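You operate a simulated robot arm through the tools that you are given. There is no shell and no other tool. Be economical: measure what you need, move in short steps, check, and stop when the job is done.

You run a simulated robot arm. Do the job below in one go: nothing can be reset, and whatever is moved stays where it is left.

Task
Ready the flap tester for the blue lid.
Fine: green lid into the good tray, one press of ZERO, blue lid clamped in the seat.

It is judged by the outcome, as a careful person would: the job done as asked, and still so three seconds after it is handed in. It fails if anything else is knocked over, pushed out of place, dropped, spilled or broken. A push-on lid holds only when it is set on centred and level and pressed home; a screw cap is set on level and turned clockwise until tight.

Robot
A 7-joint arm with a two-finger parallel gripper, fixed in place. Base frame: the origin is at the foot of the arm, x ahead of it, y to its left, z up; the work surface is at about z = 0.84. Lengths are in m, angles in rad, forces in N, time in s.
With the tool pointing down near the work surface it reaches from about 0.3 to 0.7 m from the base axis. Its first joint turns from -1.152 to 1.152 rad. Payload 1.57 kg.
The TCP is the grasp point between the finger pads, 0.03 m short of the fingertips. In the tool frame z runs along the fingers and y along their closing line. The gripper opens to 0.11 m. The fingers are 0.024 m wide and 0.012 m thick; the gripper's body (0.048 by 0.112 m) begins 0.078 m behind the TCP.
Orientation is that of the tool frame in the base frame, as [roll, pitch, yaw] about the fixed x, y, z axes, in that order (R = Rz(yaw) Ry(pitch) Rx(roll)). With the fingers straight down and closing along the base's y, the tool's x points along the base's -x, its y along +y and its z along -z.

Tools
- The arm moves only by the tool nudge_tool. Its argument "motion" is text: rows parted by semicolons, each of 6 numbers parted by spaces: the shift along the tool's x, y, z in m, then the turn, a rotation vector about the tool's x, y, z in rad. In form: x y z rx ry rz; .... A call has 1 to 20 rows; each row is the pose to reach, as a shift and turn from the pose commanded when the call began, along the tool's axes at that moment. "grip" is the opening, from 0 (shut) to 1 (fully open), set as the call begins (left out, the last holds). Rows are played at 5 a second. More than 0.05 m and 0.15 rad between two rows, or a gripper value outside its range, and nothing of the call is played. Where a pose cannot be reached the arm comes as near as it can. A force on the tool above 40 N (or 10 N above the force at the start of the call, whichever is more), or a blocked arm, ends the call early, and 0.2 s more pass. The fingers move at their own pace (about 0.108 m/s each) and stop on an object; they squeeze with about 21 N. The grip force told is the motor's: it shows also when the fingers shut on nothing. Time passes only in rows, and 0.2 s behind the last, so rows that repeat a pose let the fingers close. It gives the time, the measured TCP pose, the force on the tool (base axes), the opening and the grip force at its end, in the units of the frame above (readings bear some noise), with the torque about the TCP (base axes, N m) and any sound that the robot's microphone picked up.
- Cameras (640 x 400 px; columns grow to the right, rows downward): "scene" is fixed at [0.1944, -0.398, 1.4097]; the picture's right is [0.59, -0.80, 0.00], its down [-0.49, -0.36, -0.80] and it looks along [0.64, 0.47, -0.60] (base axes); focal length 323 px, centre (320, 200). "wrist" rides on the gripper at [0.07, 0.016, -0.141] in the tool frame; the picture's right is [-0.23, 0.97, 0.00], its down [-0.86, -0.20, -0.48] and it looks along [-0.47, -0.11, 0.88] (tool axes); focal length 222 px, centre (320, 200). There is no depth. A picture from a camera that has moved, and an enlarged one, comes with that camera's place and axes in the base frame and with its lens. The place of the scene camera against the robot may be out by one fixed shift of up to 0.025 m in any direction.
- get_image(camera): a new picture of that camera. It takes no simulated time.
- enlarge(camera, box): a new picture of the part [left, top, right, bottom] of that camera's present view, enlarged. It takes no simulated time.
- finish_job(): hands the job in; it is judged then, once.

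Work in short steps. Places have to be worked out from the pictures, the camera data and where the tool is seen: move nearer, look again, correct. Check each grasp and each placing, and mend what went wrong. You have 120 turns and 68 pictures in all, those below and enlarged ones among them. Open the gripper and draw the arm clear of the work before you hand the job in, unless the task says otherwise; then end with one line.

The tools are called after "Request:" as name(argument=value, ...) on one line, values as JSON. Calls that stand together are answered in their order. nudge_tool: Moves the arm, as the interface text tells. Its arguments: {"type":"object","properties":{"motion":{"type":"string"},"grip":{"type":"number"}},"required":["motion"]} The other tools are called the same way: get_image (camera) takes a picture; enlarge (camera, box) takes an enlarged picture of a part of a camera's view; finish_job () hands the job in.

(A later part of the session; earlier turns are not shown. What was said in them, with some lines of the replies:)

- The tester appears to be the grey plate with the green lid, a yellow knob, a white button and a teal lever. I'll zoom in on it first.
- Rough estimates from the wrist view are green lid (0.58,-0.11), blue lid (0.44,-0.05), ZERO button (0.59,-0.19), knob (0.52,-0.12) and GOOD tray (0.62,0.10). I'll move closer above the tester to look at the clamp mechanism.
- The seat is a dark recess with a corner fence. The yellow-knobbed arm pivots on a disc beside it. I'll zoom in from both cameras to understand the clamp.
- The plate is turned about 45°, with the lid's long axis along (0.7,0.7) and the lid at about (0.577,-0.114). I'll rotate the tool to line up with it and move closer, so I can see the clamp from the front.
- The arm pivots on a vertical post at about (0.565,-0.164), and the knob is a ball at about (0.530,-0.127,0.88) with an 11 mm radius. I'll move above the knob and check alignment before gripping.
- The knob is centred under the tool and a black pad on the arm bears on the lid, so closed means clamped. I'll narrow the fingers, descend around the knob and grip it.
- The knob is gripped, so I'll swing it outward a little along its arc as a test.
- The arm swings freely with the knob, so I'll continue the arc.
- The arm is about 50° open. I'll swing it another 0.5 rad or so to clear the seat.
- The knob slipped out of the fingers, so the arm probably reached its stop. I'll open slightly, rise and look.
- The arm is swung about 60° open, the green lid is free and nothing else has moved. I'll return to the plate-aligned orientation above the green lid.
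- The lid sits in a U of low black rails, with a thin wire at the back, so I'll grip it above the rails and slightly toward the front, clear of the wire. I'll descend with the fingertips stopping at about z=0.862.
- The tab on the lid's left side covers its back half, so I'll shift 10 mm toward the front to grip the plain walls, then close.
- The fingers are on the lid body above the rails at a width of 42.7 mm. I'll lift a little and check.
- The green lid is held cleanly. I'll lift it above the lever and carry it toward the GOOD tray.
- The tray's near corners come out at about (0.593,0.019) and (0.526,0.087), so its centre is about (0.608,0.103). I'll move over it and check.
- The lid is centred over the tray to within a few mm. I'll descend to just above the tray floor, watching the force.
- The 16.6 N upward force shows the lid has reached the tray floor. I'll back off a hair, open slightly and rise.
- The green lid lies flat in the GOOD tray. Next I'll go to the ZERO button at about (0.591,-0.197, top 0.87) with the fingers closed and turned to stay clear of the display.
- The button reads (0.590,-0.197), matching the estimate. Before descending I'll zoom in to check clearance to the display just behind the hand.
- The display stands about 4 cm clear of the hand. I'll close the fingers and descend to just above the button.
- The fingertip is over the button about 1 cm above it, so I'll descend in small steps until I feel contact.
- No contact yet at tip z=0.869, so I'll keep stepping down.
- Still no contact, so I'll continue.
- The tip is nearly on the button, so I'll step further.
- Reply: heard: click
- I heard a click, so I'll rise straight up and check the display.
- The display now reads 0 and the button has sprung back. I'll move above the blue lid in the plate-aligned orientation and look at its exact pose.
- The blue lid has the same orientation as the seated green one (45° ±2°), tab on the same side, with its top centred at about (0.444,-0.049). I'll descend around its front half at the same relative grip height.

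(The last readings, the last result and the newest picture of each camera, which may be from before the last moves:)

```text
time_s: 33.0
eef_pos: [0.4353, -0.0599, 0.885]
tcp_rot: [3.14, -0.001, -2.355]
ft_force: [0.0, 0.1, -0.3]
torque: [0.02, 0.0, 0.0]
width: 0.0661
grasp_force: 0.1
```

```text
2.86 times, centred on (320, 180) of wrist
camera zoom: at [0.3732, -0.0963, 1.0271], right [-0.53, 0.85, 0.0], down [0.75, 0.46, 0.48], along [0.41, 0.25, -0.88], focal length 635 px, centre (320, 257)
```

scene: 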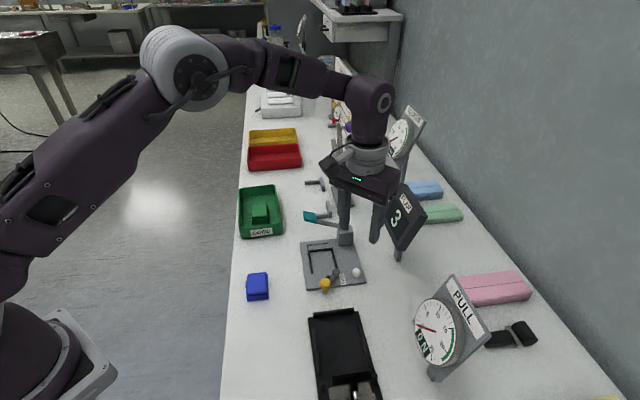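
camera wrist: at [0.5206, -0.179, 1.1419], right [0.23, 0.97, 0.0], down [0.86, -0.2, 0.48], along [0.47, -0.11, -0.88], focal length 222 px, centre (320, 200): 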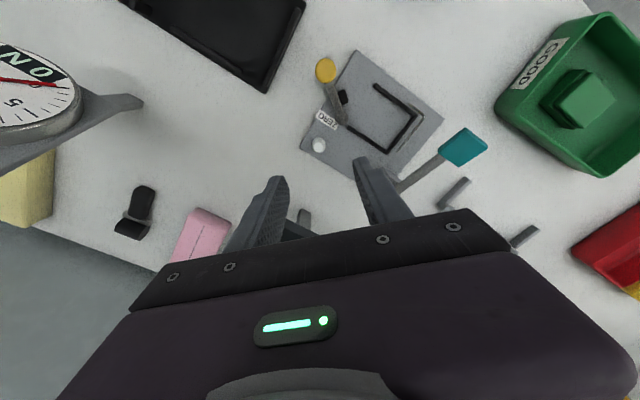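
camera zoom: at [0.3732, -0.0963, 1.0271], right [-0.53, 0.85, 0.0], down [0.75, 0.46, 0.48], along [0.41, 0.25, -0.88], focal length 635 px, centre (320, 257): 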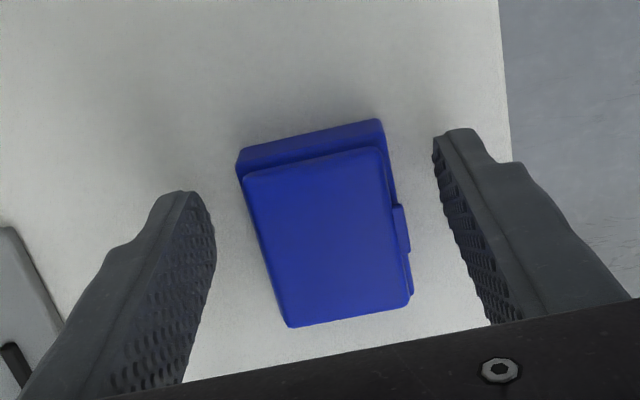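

Alignment is excellent. I'll shift 4 mm toward the front so the fingers clear the tab, then close.

Request:
nudge_tool(motion="0.004 -0.0008 0 0 0 0; 0.004 -0.0008 0 0 0 0")

Request:
nudge_tool(motion="0 0 0 0 0 0; 0 0 0 0 0 0; 0 0 0 0 0 0; 0 0 0 0 0 0", grip=0.2)

Request:
nudge_tool(motion="0 0 -0.015 0 0 0; 0 0 -0.03 0 0 0; 0 0 -0.03 0 0 0")

Request:
enlarge(camera="wrist", box=[220, 110, 420, 250])

```text
time_s: 33.6
eef_pos: [0.4331, -0.0623, 0.8848]
tcp_rot: [-3.141, 0.001, -2.356]
ft_force: [-0.5, -1.0, -0.2]
torque: [0.0, 0.0, 0.0]
width: 0.0659
grasp_force: 0.0
```

```text
time_s: 34.6
eef_pos: [0.4339, -0.062, 0.8869]
tcp_rot: [-3.141, -0.001, -2.356]
ft_force: [0.8, -0.4, 10.3]
torque: [0.07, -0.11, -0.03]
width: 0.0386
grasp_force: 21.1
```

```text
time_s: 35.4
eef_pos: [0.4344, -0.0609, 0.916]
tcp_rot: [3.141, 0.0, -2.357]
ft_force: [-0.3, 0.6, 0.7]
torque: [0.0, 0.01, 0.0]
width: 0.0385
grasp_force: 20.9
```

```text
2.86 times, centred on (320, 180) of wrist
camera zoom: at [0.3717, -0.0983, 1.0578], right [-0.53, 0.85, 0.0], down [0.75, 0.46, 0.48], along [0.41, 0.25, -0.88], focal length 635 px, centre (320, 257)
```

zoom: 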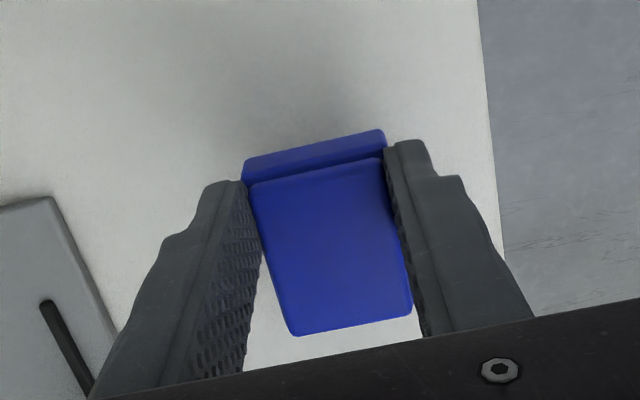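

The blue lid is held square and level (38.5 mm wide). I'll lift it and carry it over the seat, then check alignment with the rails.

Request:
nudge_tool(motion="0 0 -0.042 0 0 0; 0 0 -0.084 0 0 0; -0.0125 -0.0354 -0.084 0 0 0; -0.025 -0.0709 -0.084 0 0 0; -0.0376 -0.1063 -0.084 0 0 0; -0.0501 -0.1417 -0.084 0 0 0; -0.0501 -0.1417 -0.05 0 0 0; -0.0501 -0.1417 -0.014 0 0 0; -0.0501 -0.1417 -0.014 0 0 0")

Request:
enlarge(camera="wrist", box=[220, 110, 420, 250])

Request:
enlarge(camera="scene", box=[290, 200, 380, 300])

```text
time_s: 37.4
eef_pos: [0.5694, -0.1273, 0.9294]
tcp_rot: [-3.141, 0.001, -2.355]
ft_force: [-0.5, 0.2, -1.4]
torque: [0.0, -0.03, 0.0]
width: 0.0385
grasp_force: 20.4
```

```text
2.86 times, centred on (320, 180) of wrist
camera zoom: at [0.508, -0.1644, 1.0708], right [-0.53, 0.85, 0.0], down [0.75, 0.46, 0.48], along [0.41, 0.25, -0.88], focal length 635 px, centre (320, 257)
```

zoom: 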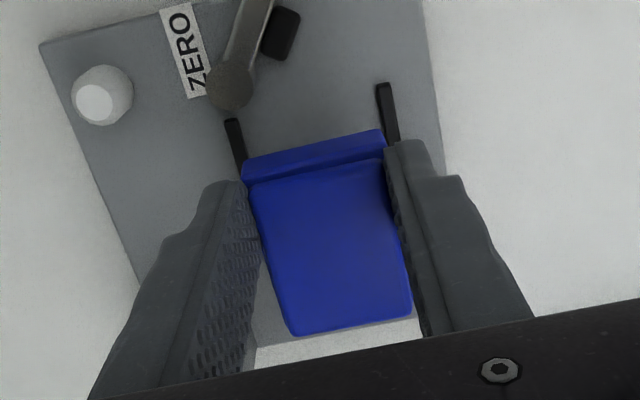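

```text
4.00 times, centred on (335, 250) of scene
camera zoom: at [0.1944, -0.398, 1.4097], right [0.59, -0.8, 0.0], down [-0.49, -0.36, -0.8], along [0.64, 0.47, -0.6], focal length 1292 px, centre (260, 0)
```

zoom: 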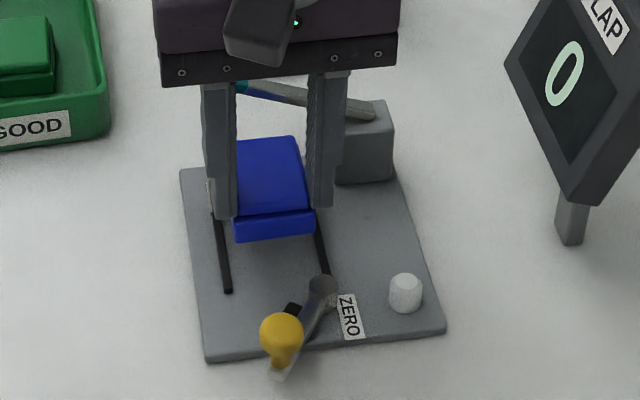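

The rail ends bracket the lid, and green sat at essentially this same depth. Allowing for the tab on the left, I'll shift 2.5 mm right and lower toward the seat.

Request:
nudge_tool(motion="0 -0.0025 0 0 0 0; 0 -0.0025 0.015 0 0 0; 0 -0.0025 0.025 0 0 0; 0 -0.0025 0.025 0 0 0")

Request:
enlarge(camera="wrist", box=[250, 110, 390, 210])

Request:
enlarge(camera="scene", box=[300, 220, 370, 300])

```text
time_s: 38.4
eef_pos: [0.5706, -0.1287, 0.9052]
tcp_rot: [-3.141, 0.001, -2.357]
ft_force: [0.3, -0.3, -0.3]
torque: [-0.02, -0.02, 0.04]
width: 0.0386
grasp_force: 20.9
```

```text
4.00 times, centred on (320, 160) of wrist
camera zoom: at [0.5093, -0.1652, 1.0462], right [-0.53, 0.85, 0.0], down [0.75, 0.46, 0.48], along [0.41, 0.25, -0.88], focal length 888 px, centre (320, 360)
```

zoom: 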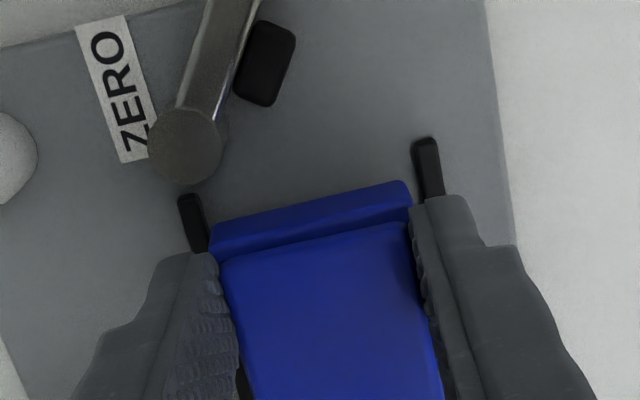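

```text
5.00 times, centred on (335, 260) of scene
camera zoom: at [0.1944, -0.398, 1.4097], right [0.59, -0.8, 0.0], down [-0.49, -0.36, -0.8], along [0.64, 0.47, -0.6], focal length 1614 px, centre (245, -100)
```

zoom: 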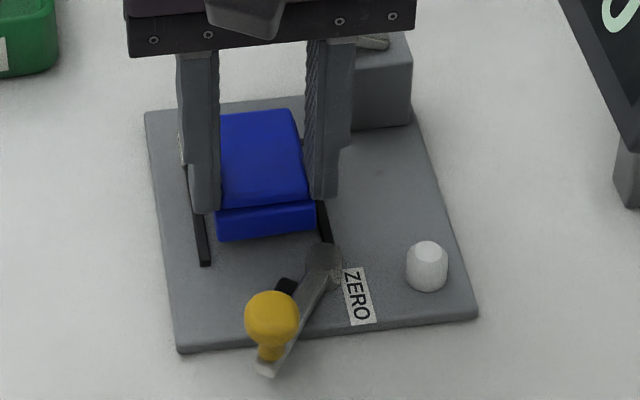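

The lid's centre matches where green's body sat to within about a millimetre. I'll lower in small steps and monitor the force.

Request:
nudge_tool(motion="0 0 0.003 0 0 0; 0 0 0.006 0 0 0; 0 0 0.008 0 0 0; 0 0 0.008 0 0 0")

```text
time_s: 39.4
eef_pos: [0.5707, -0.1294, 0.8967]
tcp_rot: [-3.141, 0.001, -2.357]
ft_force: [0.2, -0.2, 0.1]
torque: [-0.01, 0.0, -0.01]
width: 0.0385
grasp_force: 21.5
```

No contact yet, so I'll continue in 1 mm steps.

Request:
nudge_tool(motion="0 0 0.001 0 0 0; 0 0 0.002 0 0 0; 0 0 0.003 0 0 0; 0 0 0.003 0 0 0")

```text
time_s: 40.4
eef_pos: [0.5719, -0.1293, 0.8936]
tcp_rot: [-3.141, 0.001, -2.356]
ft_force: [-1.5, -0.1, 5.9]
torque: [0.04, -0.01, 0.0]
width: 0.0386
grasp_force: 21.1
```

Contact came at z=0.8936, matching the predicted seat floor of 0.894, so the lid is down on the plate rather than on a rail. I'll look before releasing.

Request:
enlarge(camera="wrist", box=[250, 110, 390, 210])

Request:
enlarge(camera="scene", box=[300, 220, 370, 300])

```text
4.00 times, centred on (320, 160) of wrist
camera zoom: at [0.509, -0.1659, 1.0356], right [-0.53, 0.85, 0.0], down [0.75, 0.46, 0.48], along [0.41, 0.25, -0.88], focal length 888 px, centre (320, 360)
```

zoom: 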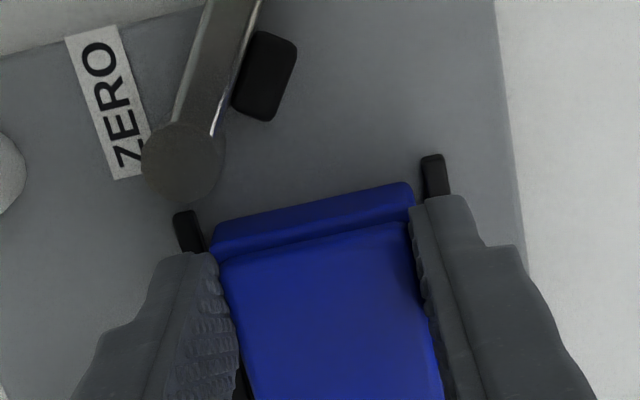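

```text
5.00 times, centred on (335, 260) of scene
camera zoom: at [0.1942, -0.3979, 1.4098], right [0.59, -0.8, 0.0], down [-0.49, -0.36, -0.8], along [0.64, 0.47, -0.6], focal length 1614 px, centre (245, -100)
```

zoom: 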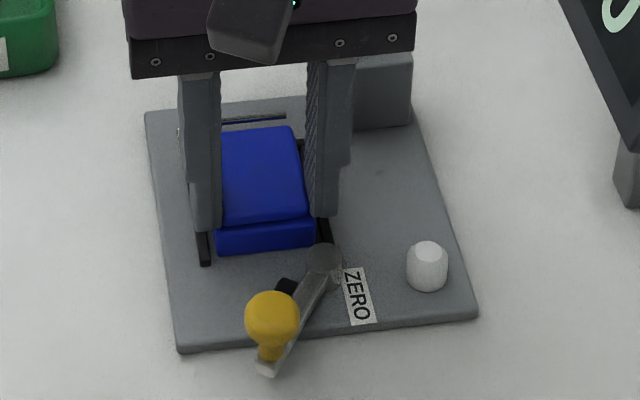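

The lid is inside the rails with its front at the same place as green's was. I'll release and rise.

Request:
nudge_tool(motion="0 0 -0.0005 0 0 0; 0 0 -0.0005 0 0 0; 0 0 -0.03 0 0 0; 0 0 -0.07 0 0 0; 0 0 -0.09 0 0 0", grip=0.55)

Request:
enlarge(camera="wrist", box=[250, 80, 390, 190])

Request:
enlarge(camera="scene", box=[300, 220, 370, 300])

```text
time_s: 41.6
eef_pos: [0.5702, -0.1279, 0.9813]
tcp_rot: [-3.141, 0.0, -2.357]
ft_force: [0.2, 0.1, 0.5]
torque: [0.01, 0.0, 0.0]
width: 0.0605
grasp_force: 0.0
```

```text
3.64 times, centred on (320, 135) of wrist
camera zoom: at [0.5079, -0.1644, 1.1235], right [-0.53, 0.85, 0.0], down [0.75, 0.46, 0.48], along [0.41, 0.25, -0.88], focal length 808 px, centre (320, 436)
```

zoom: 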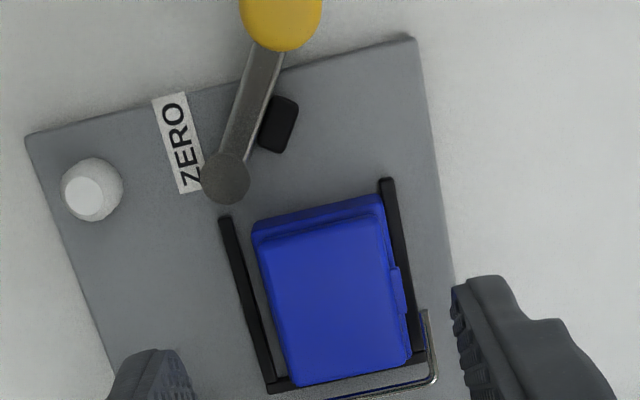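

```text
5.00 times, centred on (335, 260) of scene
camera zoom: at [0.1944, -0.398, 1.4097], right [0.59, -0.8, 0.0], down [-0.49, -0.36, -0.8], along [0.64, 0.47, -0.6], focal length 1614 px, centre (245, -100)
```

zoom: 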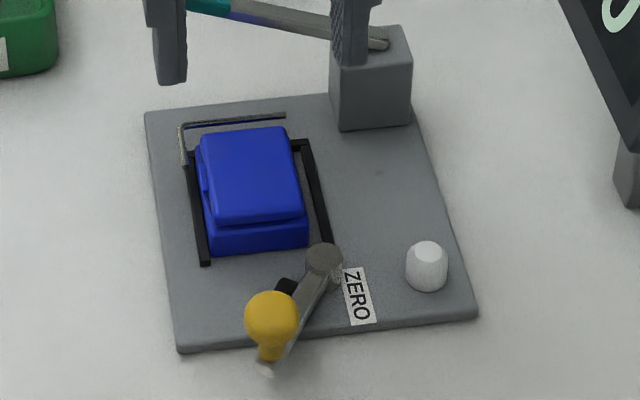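

The lid is flat in the seat but sits about 2.5 mm too far toward the tab-side rail compared with green. I'll re-grip it, slide it sideways to centre it and look again.

Request:
nudge_tool(motion="0 -0.001 0.03 0 0 0; 0 -0.001 0.06 0 0 0; 0 -0.001 0.08 0 0 0; 0 -0.001 0.0875 0 0 0; 0 -0.001 0.0875 0 0 0")

Request:
nudge_tool(motion="0 0 0 0 0 0; 0 0 0 0 0 0; 0 0 0 0 0 0; 0 0 0 0 0 0", grip=0.2)

Request:
enlarge(camera="wrist", box=[250, 110, 390, 210])

```text
time_s: 42.8
eef_pos: [0.5709, -0.1282, 0.896]
tcp_rot: [3.139, -0.001, -2.355]
ft_force: [-0.4, 0.0, 0.1]
torque: [0.02, -0.02, 0.0]
width: 0.0604
grasp_force: 0.1
```

```text
time_s: 43.8
eef_pos: [0.5709, -0.128, 0.8958]
tcp_rot: [-3.141, 0.002, -2.355]
ft_force: [-1.0, 0.1, 0.7]
torque: [0.03, -0.04, -0.01]
width: 0.0383
grasp_force: 21.6
```

```text
4.00 times, centred on (320, 160) of wrist
camera zoom: at [0.5089, -0.1651, 1.0379], right [-0.53, 0.85, 0.0], down [0.75, 0.46, 0.48], along [0.41, 0.25, -0.88], focal length 888 px, centre (320, 360)
```

zoom: 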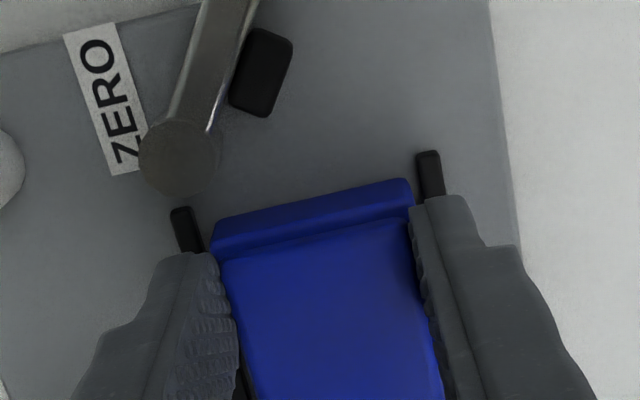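

With the lid gripped, it is about 1 mm off the seat centre. I'll slide it 1.5 mm, then open and rise gently.

Request:
nudge_tool(motion="0 -0.0015 0 0 0 0; 0 -0.0015 0.0005 0 0 0; 0 -0.0015 0.0005 0 0 0")

Request:
nudge_tool(motion="0 0 0 0 0 0; 0 0 0 0 0 0; 0 0 0 0 0 0; 0 0 -0.02 0 0 0; 0 0 -0.05 0 0 0; 0 0 -0.087 0 0 0", grip=0.55)

Request:
enlarge(camera="wrist", box=[250, 80, 390, 190])

```text
time_s: 44.6
eef_pos: [0.5738, -0.13, 0.8957]
tcp_rot: [-3.14, 0.001, -2.355]
ft_force: [-0.4, 1.7, 7.1]
torque: [0.15, -0.05, 0.04]
width: 0.0383
grasp_force: 20.5
```

```text
time_s: 46.0
eef_pos: [0.571, -0.1287, 0.9808]
tcp_rot: [-3.141, -0.001, -2.355]
ft_force: [-0.6, -1.0, 0.4]
torque: [0.02, 0.0, 0.0]
width: 0.0606
grasp_force: 0.1
```

```text
3.64 times, centred on (320, 135) of wrist
camera zoom: at [0.5093, -0.1662, 1.123], right [-0.53, 0.85, 0.0], down [0.75, 0.46, 0.48], along [0.41, 0.25, -0.88], focal length 808 px, centre (320, 436)
```

zoom: 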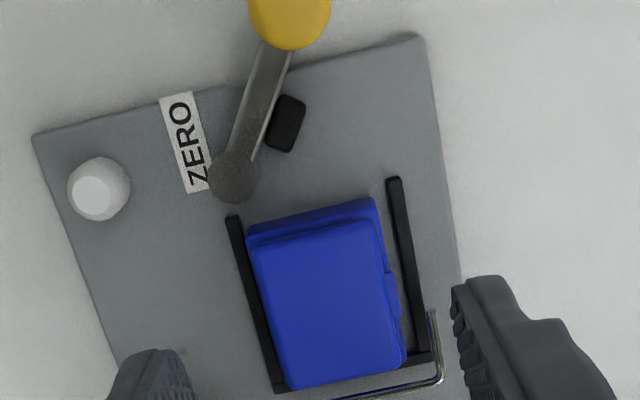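

The blue lid now sits like green did, with a small even gap at the right rail and the tab just inside the left rail. Next I'll close the clamp by pushing the knob, now at about (0.516,-0.172), from the outside with closed fingers, so I'm moving to its outer side.

Request:
nudge_tool(motion="0.0124 -0.0023 0 0 0 -0.137; 0.0247 -0.0045 0 0 0 -0.274; 0.0371 -0.0068 0 0 0 -0.411; 0.0494 -0.009 0 0 0 -0.549; 0.0618 -0.0113 0 0 0 -0.686; 0.0741 -0.0135 0 0 0 -0.823; 0.0865 -0.0158 0 0 0 -0.96; 0.0865 -0.0158 0.04 0 0 -0.96; 0.0865 -0.0158 0.04 0 0 -0.96", grip=0)

Request:
enlarge(camera="wrist", box=[220, 110, 420, 250])

Request:
enlarge(camera="scene", box=[290, 210, 380, 310])

```text
time_s: 48.0
eef_pos: [0.523, -0.2026, 0.941]
tcp_rot: [-3.14, -0.002, -1.393]
ft_force: [-0.7, -1.0, -0.9]
torque: [-0.03, 0.01, -0.03]
width: 0.0
grasp_force: 20.7
```

```text
2.86 times, centred on (320, 180) of wrist
camera zoom: at [0.5176, -0.2725, 1.0838], right [-1.0, 0.05, 0.0], down [0.05, 0.88, 0.48], along [0.03, 0.48, -0.88], focal length 635 px, centre (320, 257)
```

zoom: 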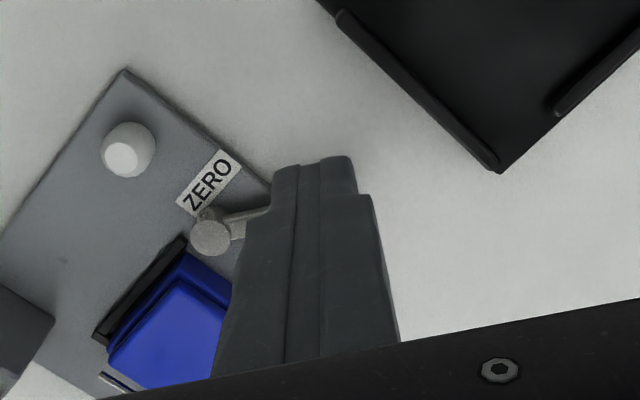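

```text
4.00 times, centred on (335, 260) of scene
camera zoom: at [0.1944, -0.398, 1.4097], right [0.59, -0.8, 0.0], down [-0.49, -0.36, -0.8], along [0.64, 0.47, -0.6], focal length 1292 px, centre (260, -40)
```

zoom: 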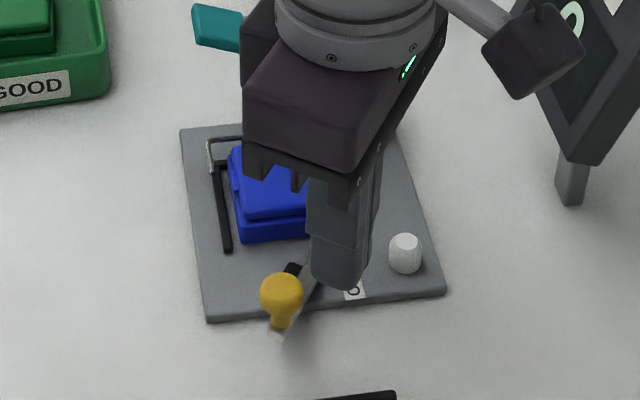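

The pusher is on the knob's outer side, so I'll lower it to knob height and start sweeping around the pivot.

Request:
nudge_tool(motion="0 0 0.02 0 0 0; 0 0 0.041 0 0 0; 0 0 0.041 0 0 0")

Request:
nudge_tool(motion="-0.0074 0.0037 0 0 0 0.14; -0.0153 0.0063 0 0 0 0.28; -0.0234 0.0078 0 0 0 0.42; -0.0317 0.0081 0 0 0 0.56; -0.0317 0.0081 0 0 0 0.56")

Request:
enlarge(camera="scene", box=[290, 210, 380, 310])

Request:
enlarge(camera="wrist", box=[220, 110, 420, 250])

```text
time_s: 48.8
eef_pos: [0.5235, -0.2025, 0.9022]
tcp_rot: [-3.141, -0.001, -1.395]
ft_force: [-0.1, -0.2, 0.4]
torque: [-0.03, 0.01, 0.0]
width: 0.0
grasp_force: 21.6
```

```text
time_s: 50.0
eef_pos: [0.5096, -0.1732, 0.9023]
tcp_rot: [-3.141, 0.001, -1.958]
ft_force: [-0.1, 0.2, 0.2]
torque: [0.01, 0.01, -0.02]
width: 0.0002
grasp_force: 20.7
```

```text
4.00 times, centred on (335, 260) of scene
camera zoom: at [0.1944, -0.398, 1.4097], right [0.59, -0.8, 0.0], down [-0.49, -0.36, -0.8], along [0.64, 0.47, -0.6], focal length 1292 px, centre (260, -40)
```

zoom: 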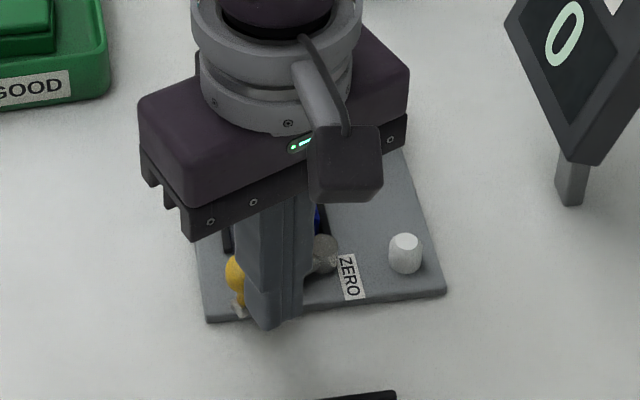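

```text
2.86 times, centred on (320, 180) of wrist
camera zoom: at [0.4671, -0.2302, 1.0439], right [-0.82, 0.58, 0.0], down [0.51, 0.72, 0.48], along [0.28, 0.39, -0.88], focal length 635 px, centre (320, 257)
```

zoom: 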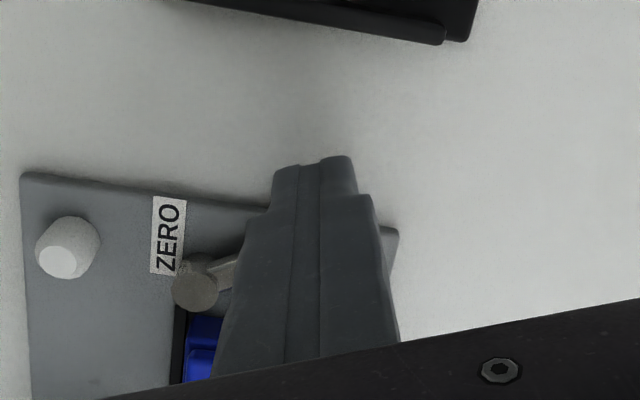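

The arm is moving in with negligible resistance, so I'll continue the sweep.

Request:
nudge_tool(motion="-0.0074 0.0037 0 0 0 0.14; -0.0153 0.0063 0 0 0 0.28; -0.0153 0.0063 0 0 0 0.28")

Request:
nudge_tool(motion="-0.0037 0.0018 0 0 0 0.07; -0.0074 0.0037 0 0 0 0.14; -0.0074 0.0037 0 0 0 0.14")

Request:
enlarge(camera="scene", box=[290, 210, 380, 310])

Request:
enlarge(camera="wrist", box=[220, 110, 420, 250])

```text
time_s: 50.8
eef_pos: [0.5094, -0.1562, 0.9006]
tcp_rot: [3.141, 0.0, -2.237]
ft_force: [-0.6, 0.6, -0.7]
torque: [-0.01, 0.01, -0.03]
width: 0.0
grasp_force: 20.8
```

```text
time_s: 51.6
eef_pos: [0.511, -0.1484, 0.8998]
tcp_rot: [-3.141, 0.0, -2.377]
ft_force: [0.1, 0.4, -0.1]
torque: [0.0, -0.02, 0.01]
width: 0.0
grasp_force: 20.5
```

```text
4.00 times, centred on (335, 260) of scene
camera zoom: at [0.1944, -0.398, 1.4097], right [0.59, -0.8, 0.0], down [-0.49, -0.36, -0.8], along [0.64, 0.47, -0.6], focal length 1292 px, centre (260, -40)
```

zoom: 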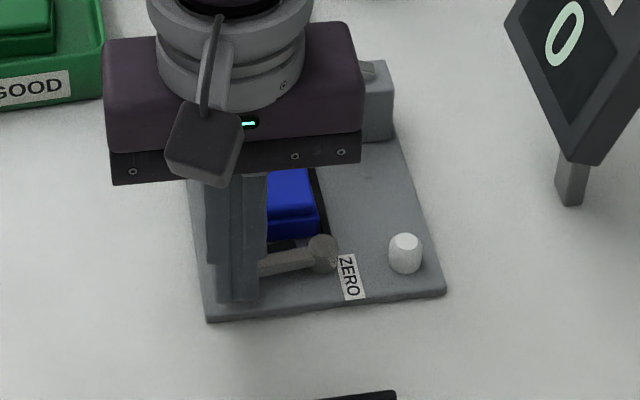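

```text
2.86 times, centred on (320, 180) of wrist
camera zoom: at [0.4476, -0.1838, 1.0424], right [-0.51, 0.86, 0.0], down [0.76, 0.45, 0.48], along [0.41, 0.24, -0.88], focal length 635 px, centre (320, 257)
```

zoom: 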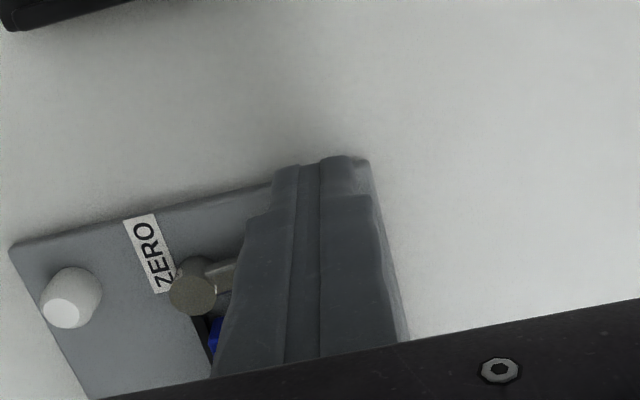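

The arm is nearly parallel to the lid's front, so I'll push the last millimetres straight in, watching for resistance.

Request:
nudge_tool(motion="-0.002 0 0 0 0 0; -0.004 0 0 0 0 0; -0.004 0 0 0 0 0")

Request:
nudge_tool(motion="-0.001 0 0 0 0 0; -0.002 0 0 0 0 0; -0.003 0 0 0 0 0")

```text
time_s: 52.4
eef_pos: [0.515, -0.1458, 0.9007]
tcp_rot: [3.141, 0.0, -2.377]
ft_force: [-0.5, 1.0, -0.5]
torque: [-0.03, 0.03, -0.02]
width: 0.0
grasp_force: 21.0
```

```text
time_s: 53.2
eef_pos: [0.5156, -0.1451, 0.9016]
tcp_rot: [-3.141, -0.001, -2.377]
ft_force: [-0.9, -0.5, -0.1]
torque: [0.0, 0.06, 0.01]
width: 0.0001
grasp_force: 21.2
```

There is little force so far, at about the original knob position. I'll check visually.

Request:
enlarge(camera="scene", box=[300, 220, 370, 300])

Request:
nudge_tool(motion="-0.001 0 0 0 0 0; -0.002 0 0 0 0 0; -0.002 0 0 0 0 0")

```text
5.00 times, centred on (335, 260) of scene
camera zoom: at [0.1943, -0.398, 1.4097], right [0.59, -0.8, 0.0], down [-0.49, -0.36, -0.8], along [0.64, 0.47, -0.6], focal length 1614 px, centre (245, -100)
```

zoom: 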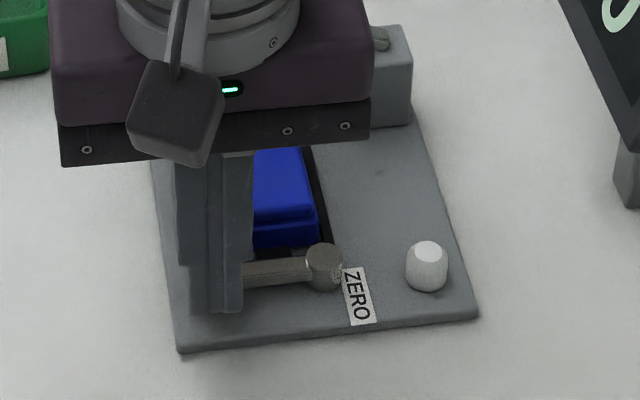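

```text
time_s: 54.0
eef_pos: [0.5161, -0.1436, 0.9007]
tcp_rot: [-3.141, -0.004, -2.376]
ft_force: [-11.8, -14.9, 5.8]
torque: [-0.23, 0.16, -0.01]
width: 0.0001
grasp_force: 20.4
```

About 19 N of resistance shows the clamp is home. I'll back off, rise and inspect.

Request:
nudge_tool(motion="0.01 0 0 0 0 0; 0.02 0 0 0 0 0; 0.02 0 -0.04 0 0 0; 0.02 0 -0.09 0 0 0; 0.02 0 -0.12 0 0 0")

Request:
enlarge(camera="scene", box=[300, 220, 370, 300])

Request:
enlarge(camera="wrist", box=[250, 110, 390, 220])

```text
time_s: 55.2
eef_pos: [0.503, -0.1568, 1.0209]
tcp_rot: [-3.141, -0.001, -2.375]
ft_force: [-0.4, -0.3, -1.1]
torque: [-0.01, -0.01, 0.01]
width: 0.0
grasp_force: 20.6
```

```text
5.00 times, centred on (335, 260) of scene
camera zoom: at [0.1944, -0.398, 1.4097], right [0.59, -0.8, 0.0], down [-0.49, -0.36, -0.8], along [0.64, 0.47, -0.6], focal length 1614 px, centre (245, -100)
```

zoom: 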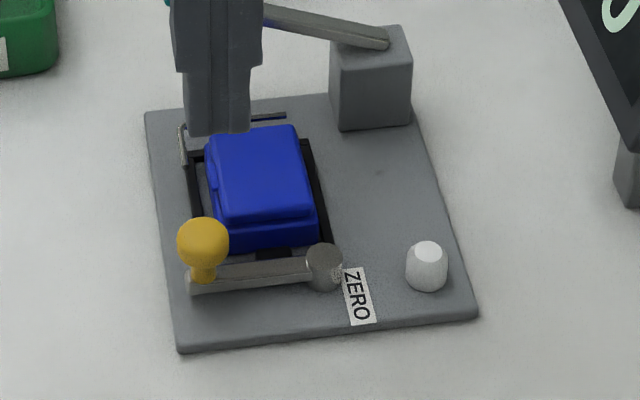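

```text
3.64 times, centred on (320, 165) of wrist
camera zoom: at [0.44, -0.1928, 1.1627], right [-0.51, 0.86, 0.0], down [0.75, 0.45, 0.48], along [0.41, 0.24, -0.88], focal length 808 px, centre (320, 327)
```

zoom: 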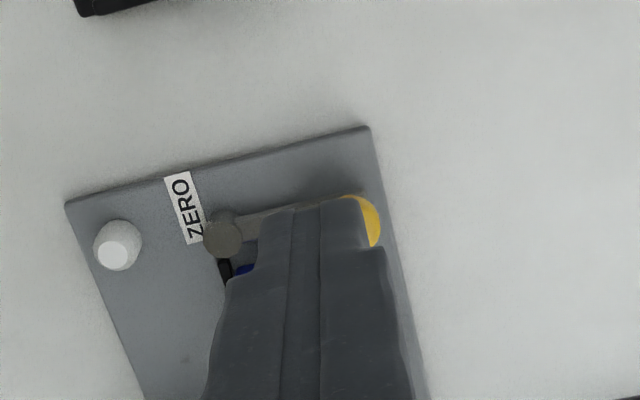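

The clamp arm is back at its original clamped angle with the pad against the blue lid. I'll open the gripper, draw the arm clear and take a final look.

Request:
nudge_tool(motion="0 0 -0.04 0 0 0; 0.02 0.02 -0.08 0 0 0; 0.04 0.05 -0.11 0 0 0; 0.05 0.09 -0.13 0 0 0; 0.05 0.12 -0.15 0 0 0; 0.05 0.12 -0.15 0 0 0", grip=1)

Request:
get_image(camera="scene")

Request:
enlarge(camera="scene", box=[230, 170, 430, 310])

```text
time_s: 56.6
eef_pos: [0.3818, -0.104, 1.1714]
tcp_rot: [-3.141, 0.001, -2.377]
ft_force: [-0.5, 0.7, -0.1]
torque: [-0.03, -0.01, -0.02]
width: 0.11
grasp_force: 0.1
```

```text
5 pictures are left
```

scene: 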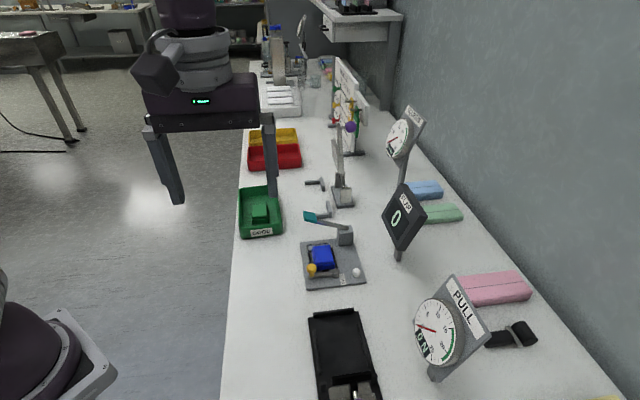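

```text
2.86 times, centred on (330, 240) of scene
camera zoom: at [0.1944, -0.398, 1.4097], right [0.59, -0.8, 0.0], down [-0.49, -0.36, -0.8], along [0.64, 0.47, -0.6], focal length 922 px, centre (291, 86)
```

zoom: 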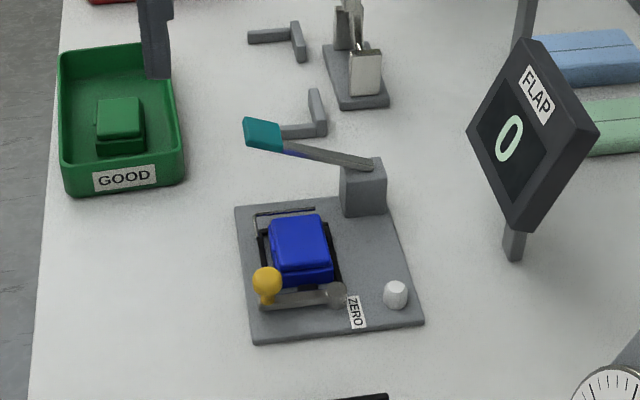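

The green lid is in the GOOD tray, the display reads 0, the blue lid is clamped in the seat, and nothing else has moved. I'm handing the job in.

Request:
finish_job()

```text
The job is handed in.
```

The flap tester is ready for the blue lid: the green lid is in the GOOD tray, ZERO was pressed once and the display reads 0, and the blue lid is clamped in the seat.
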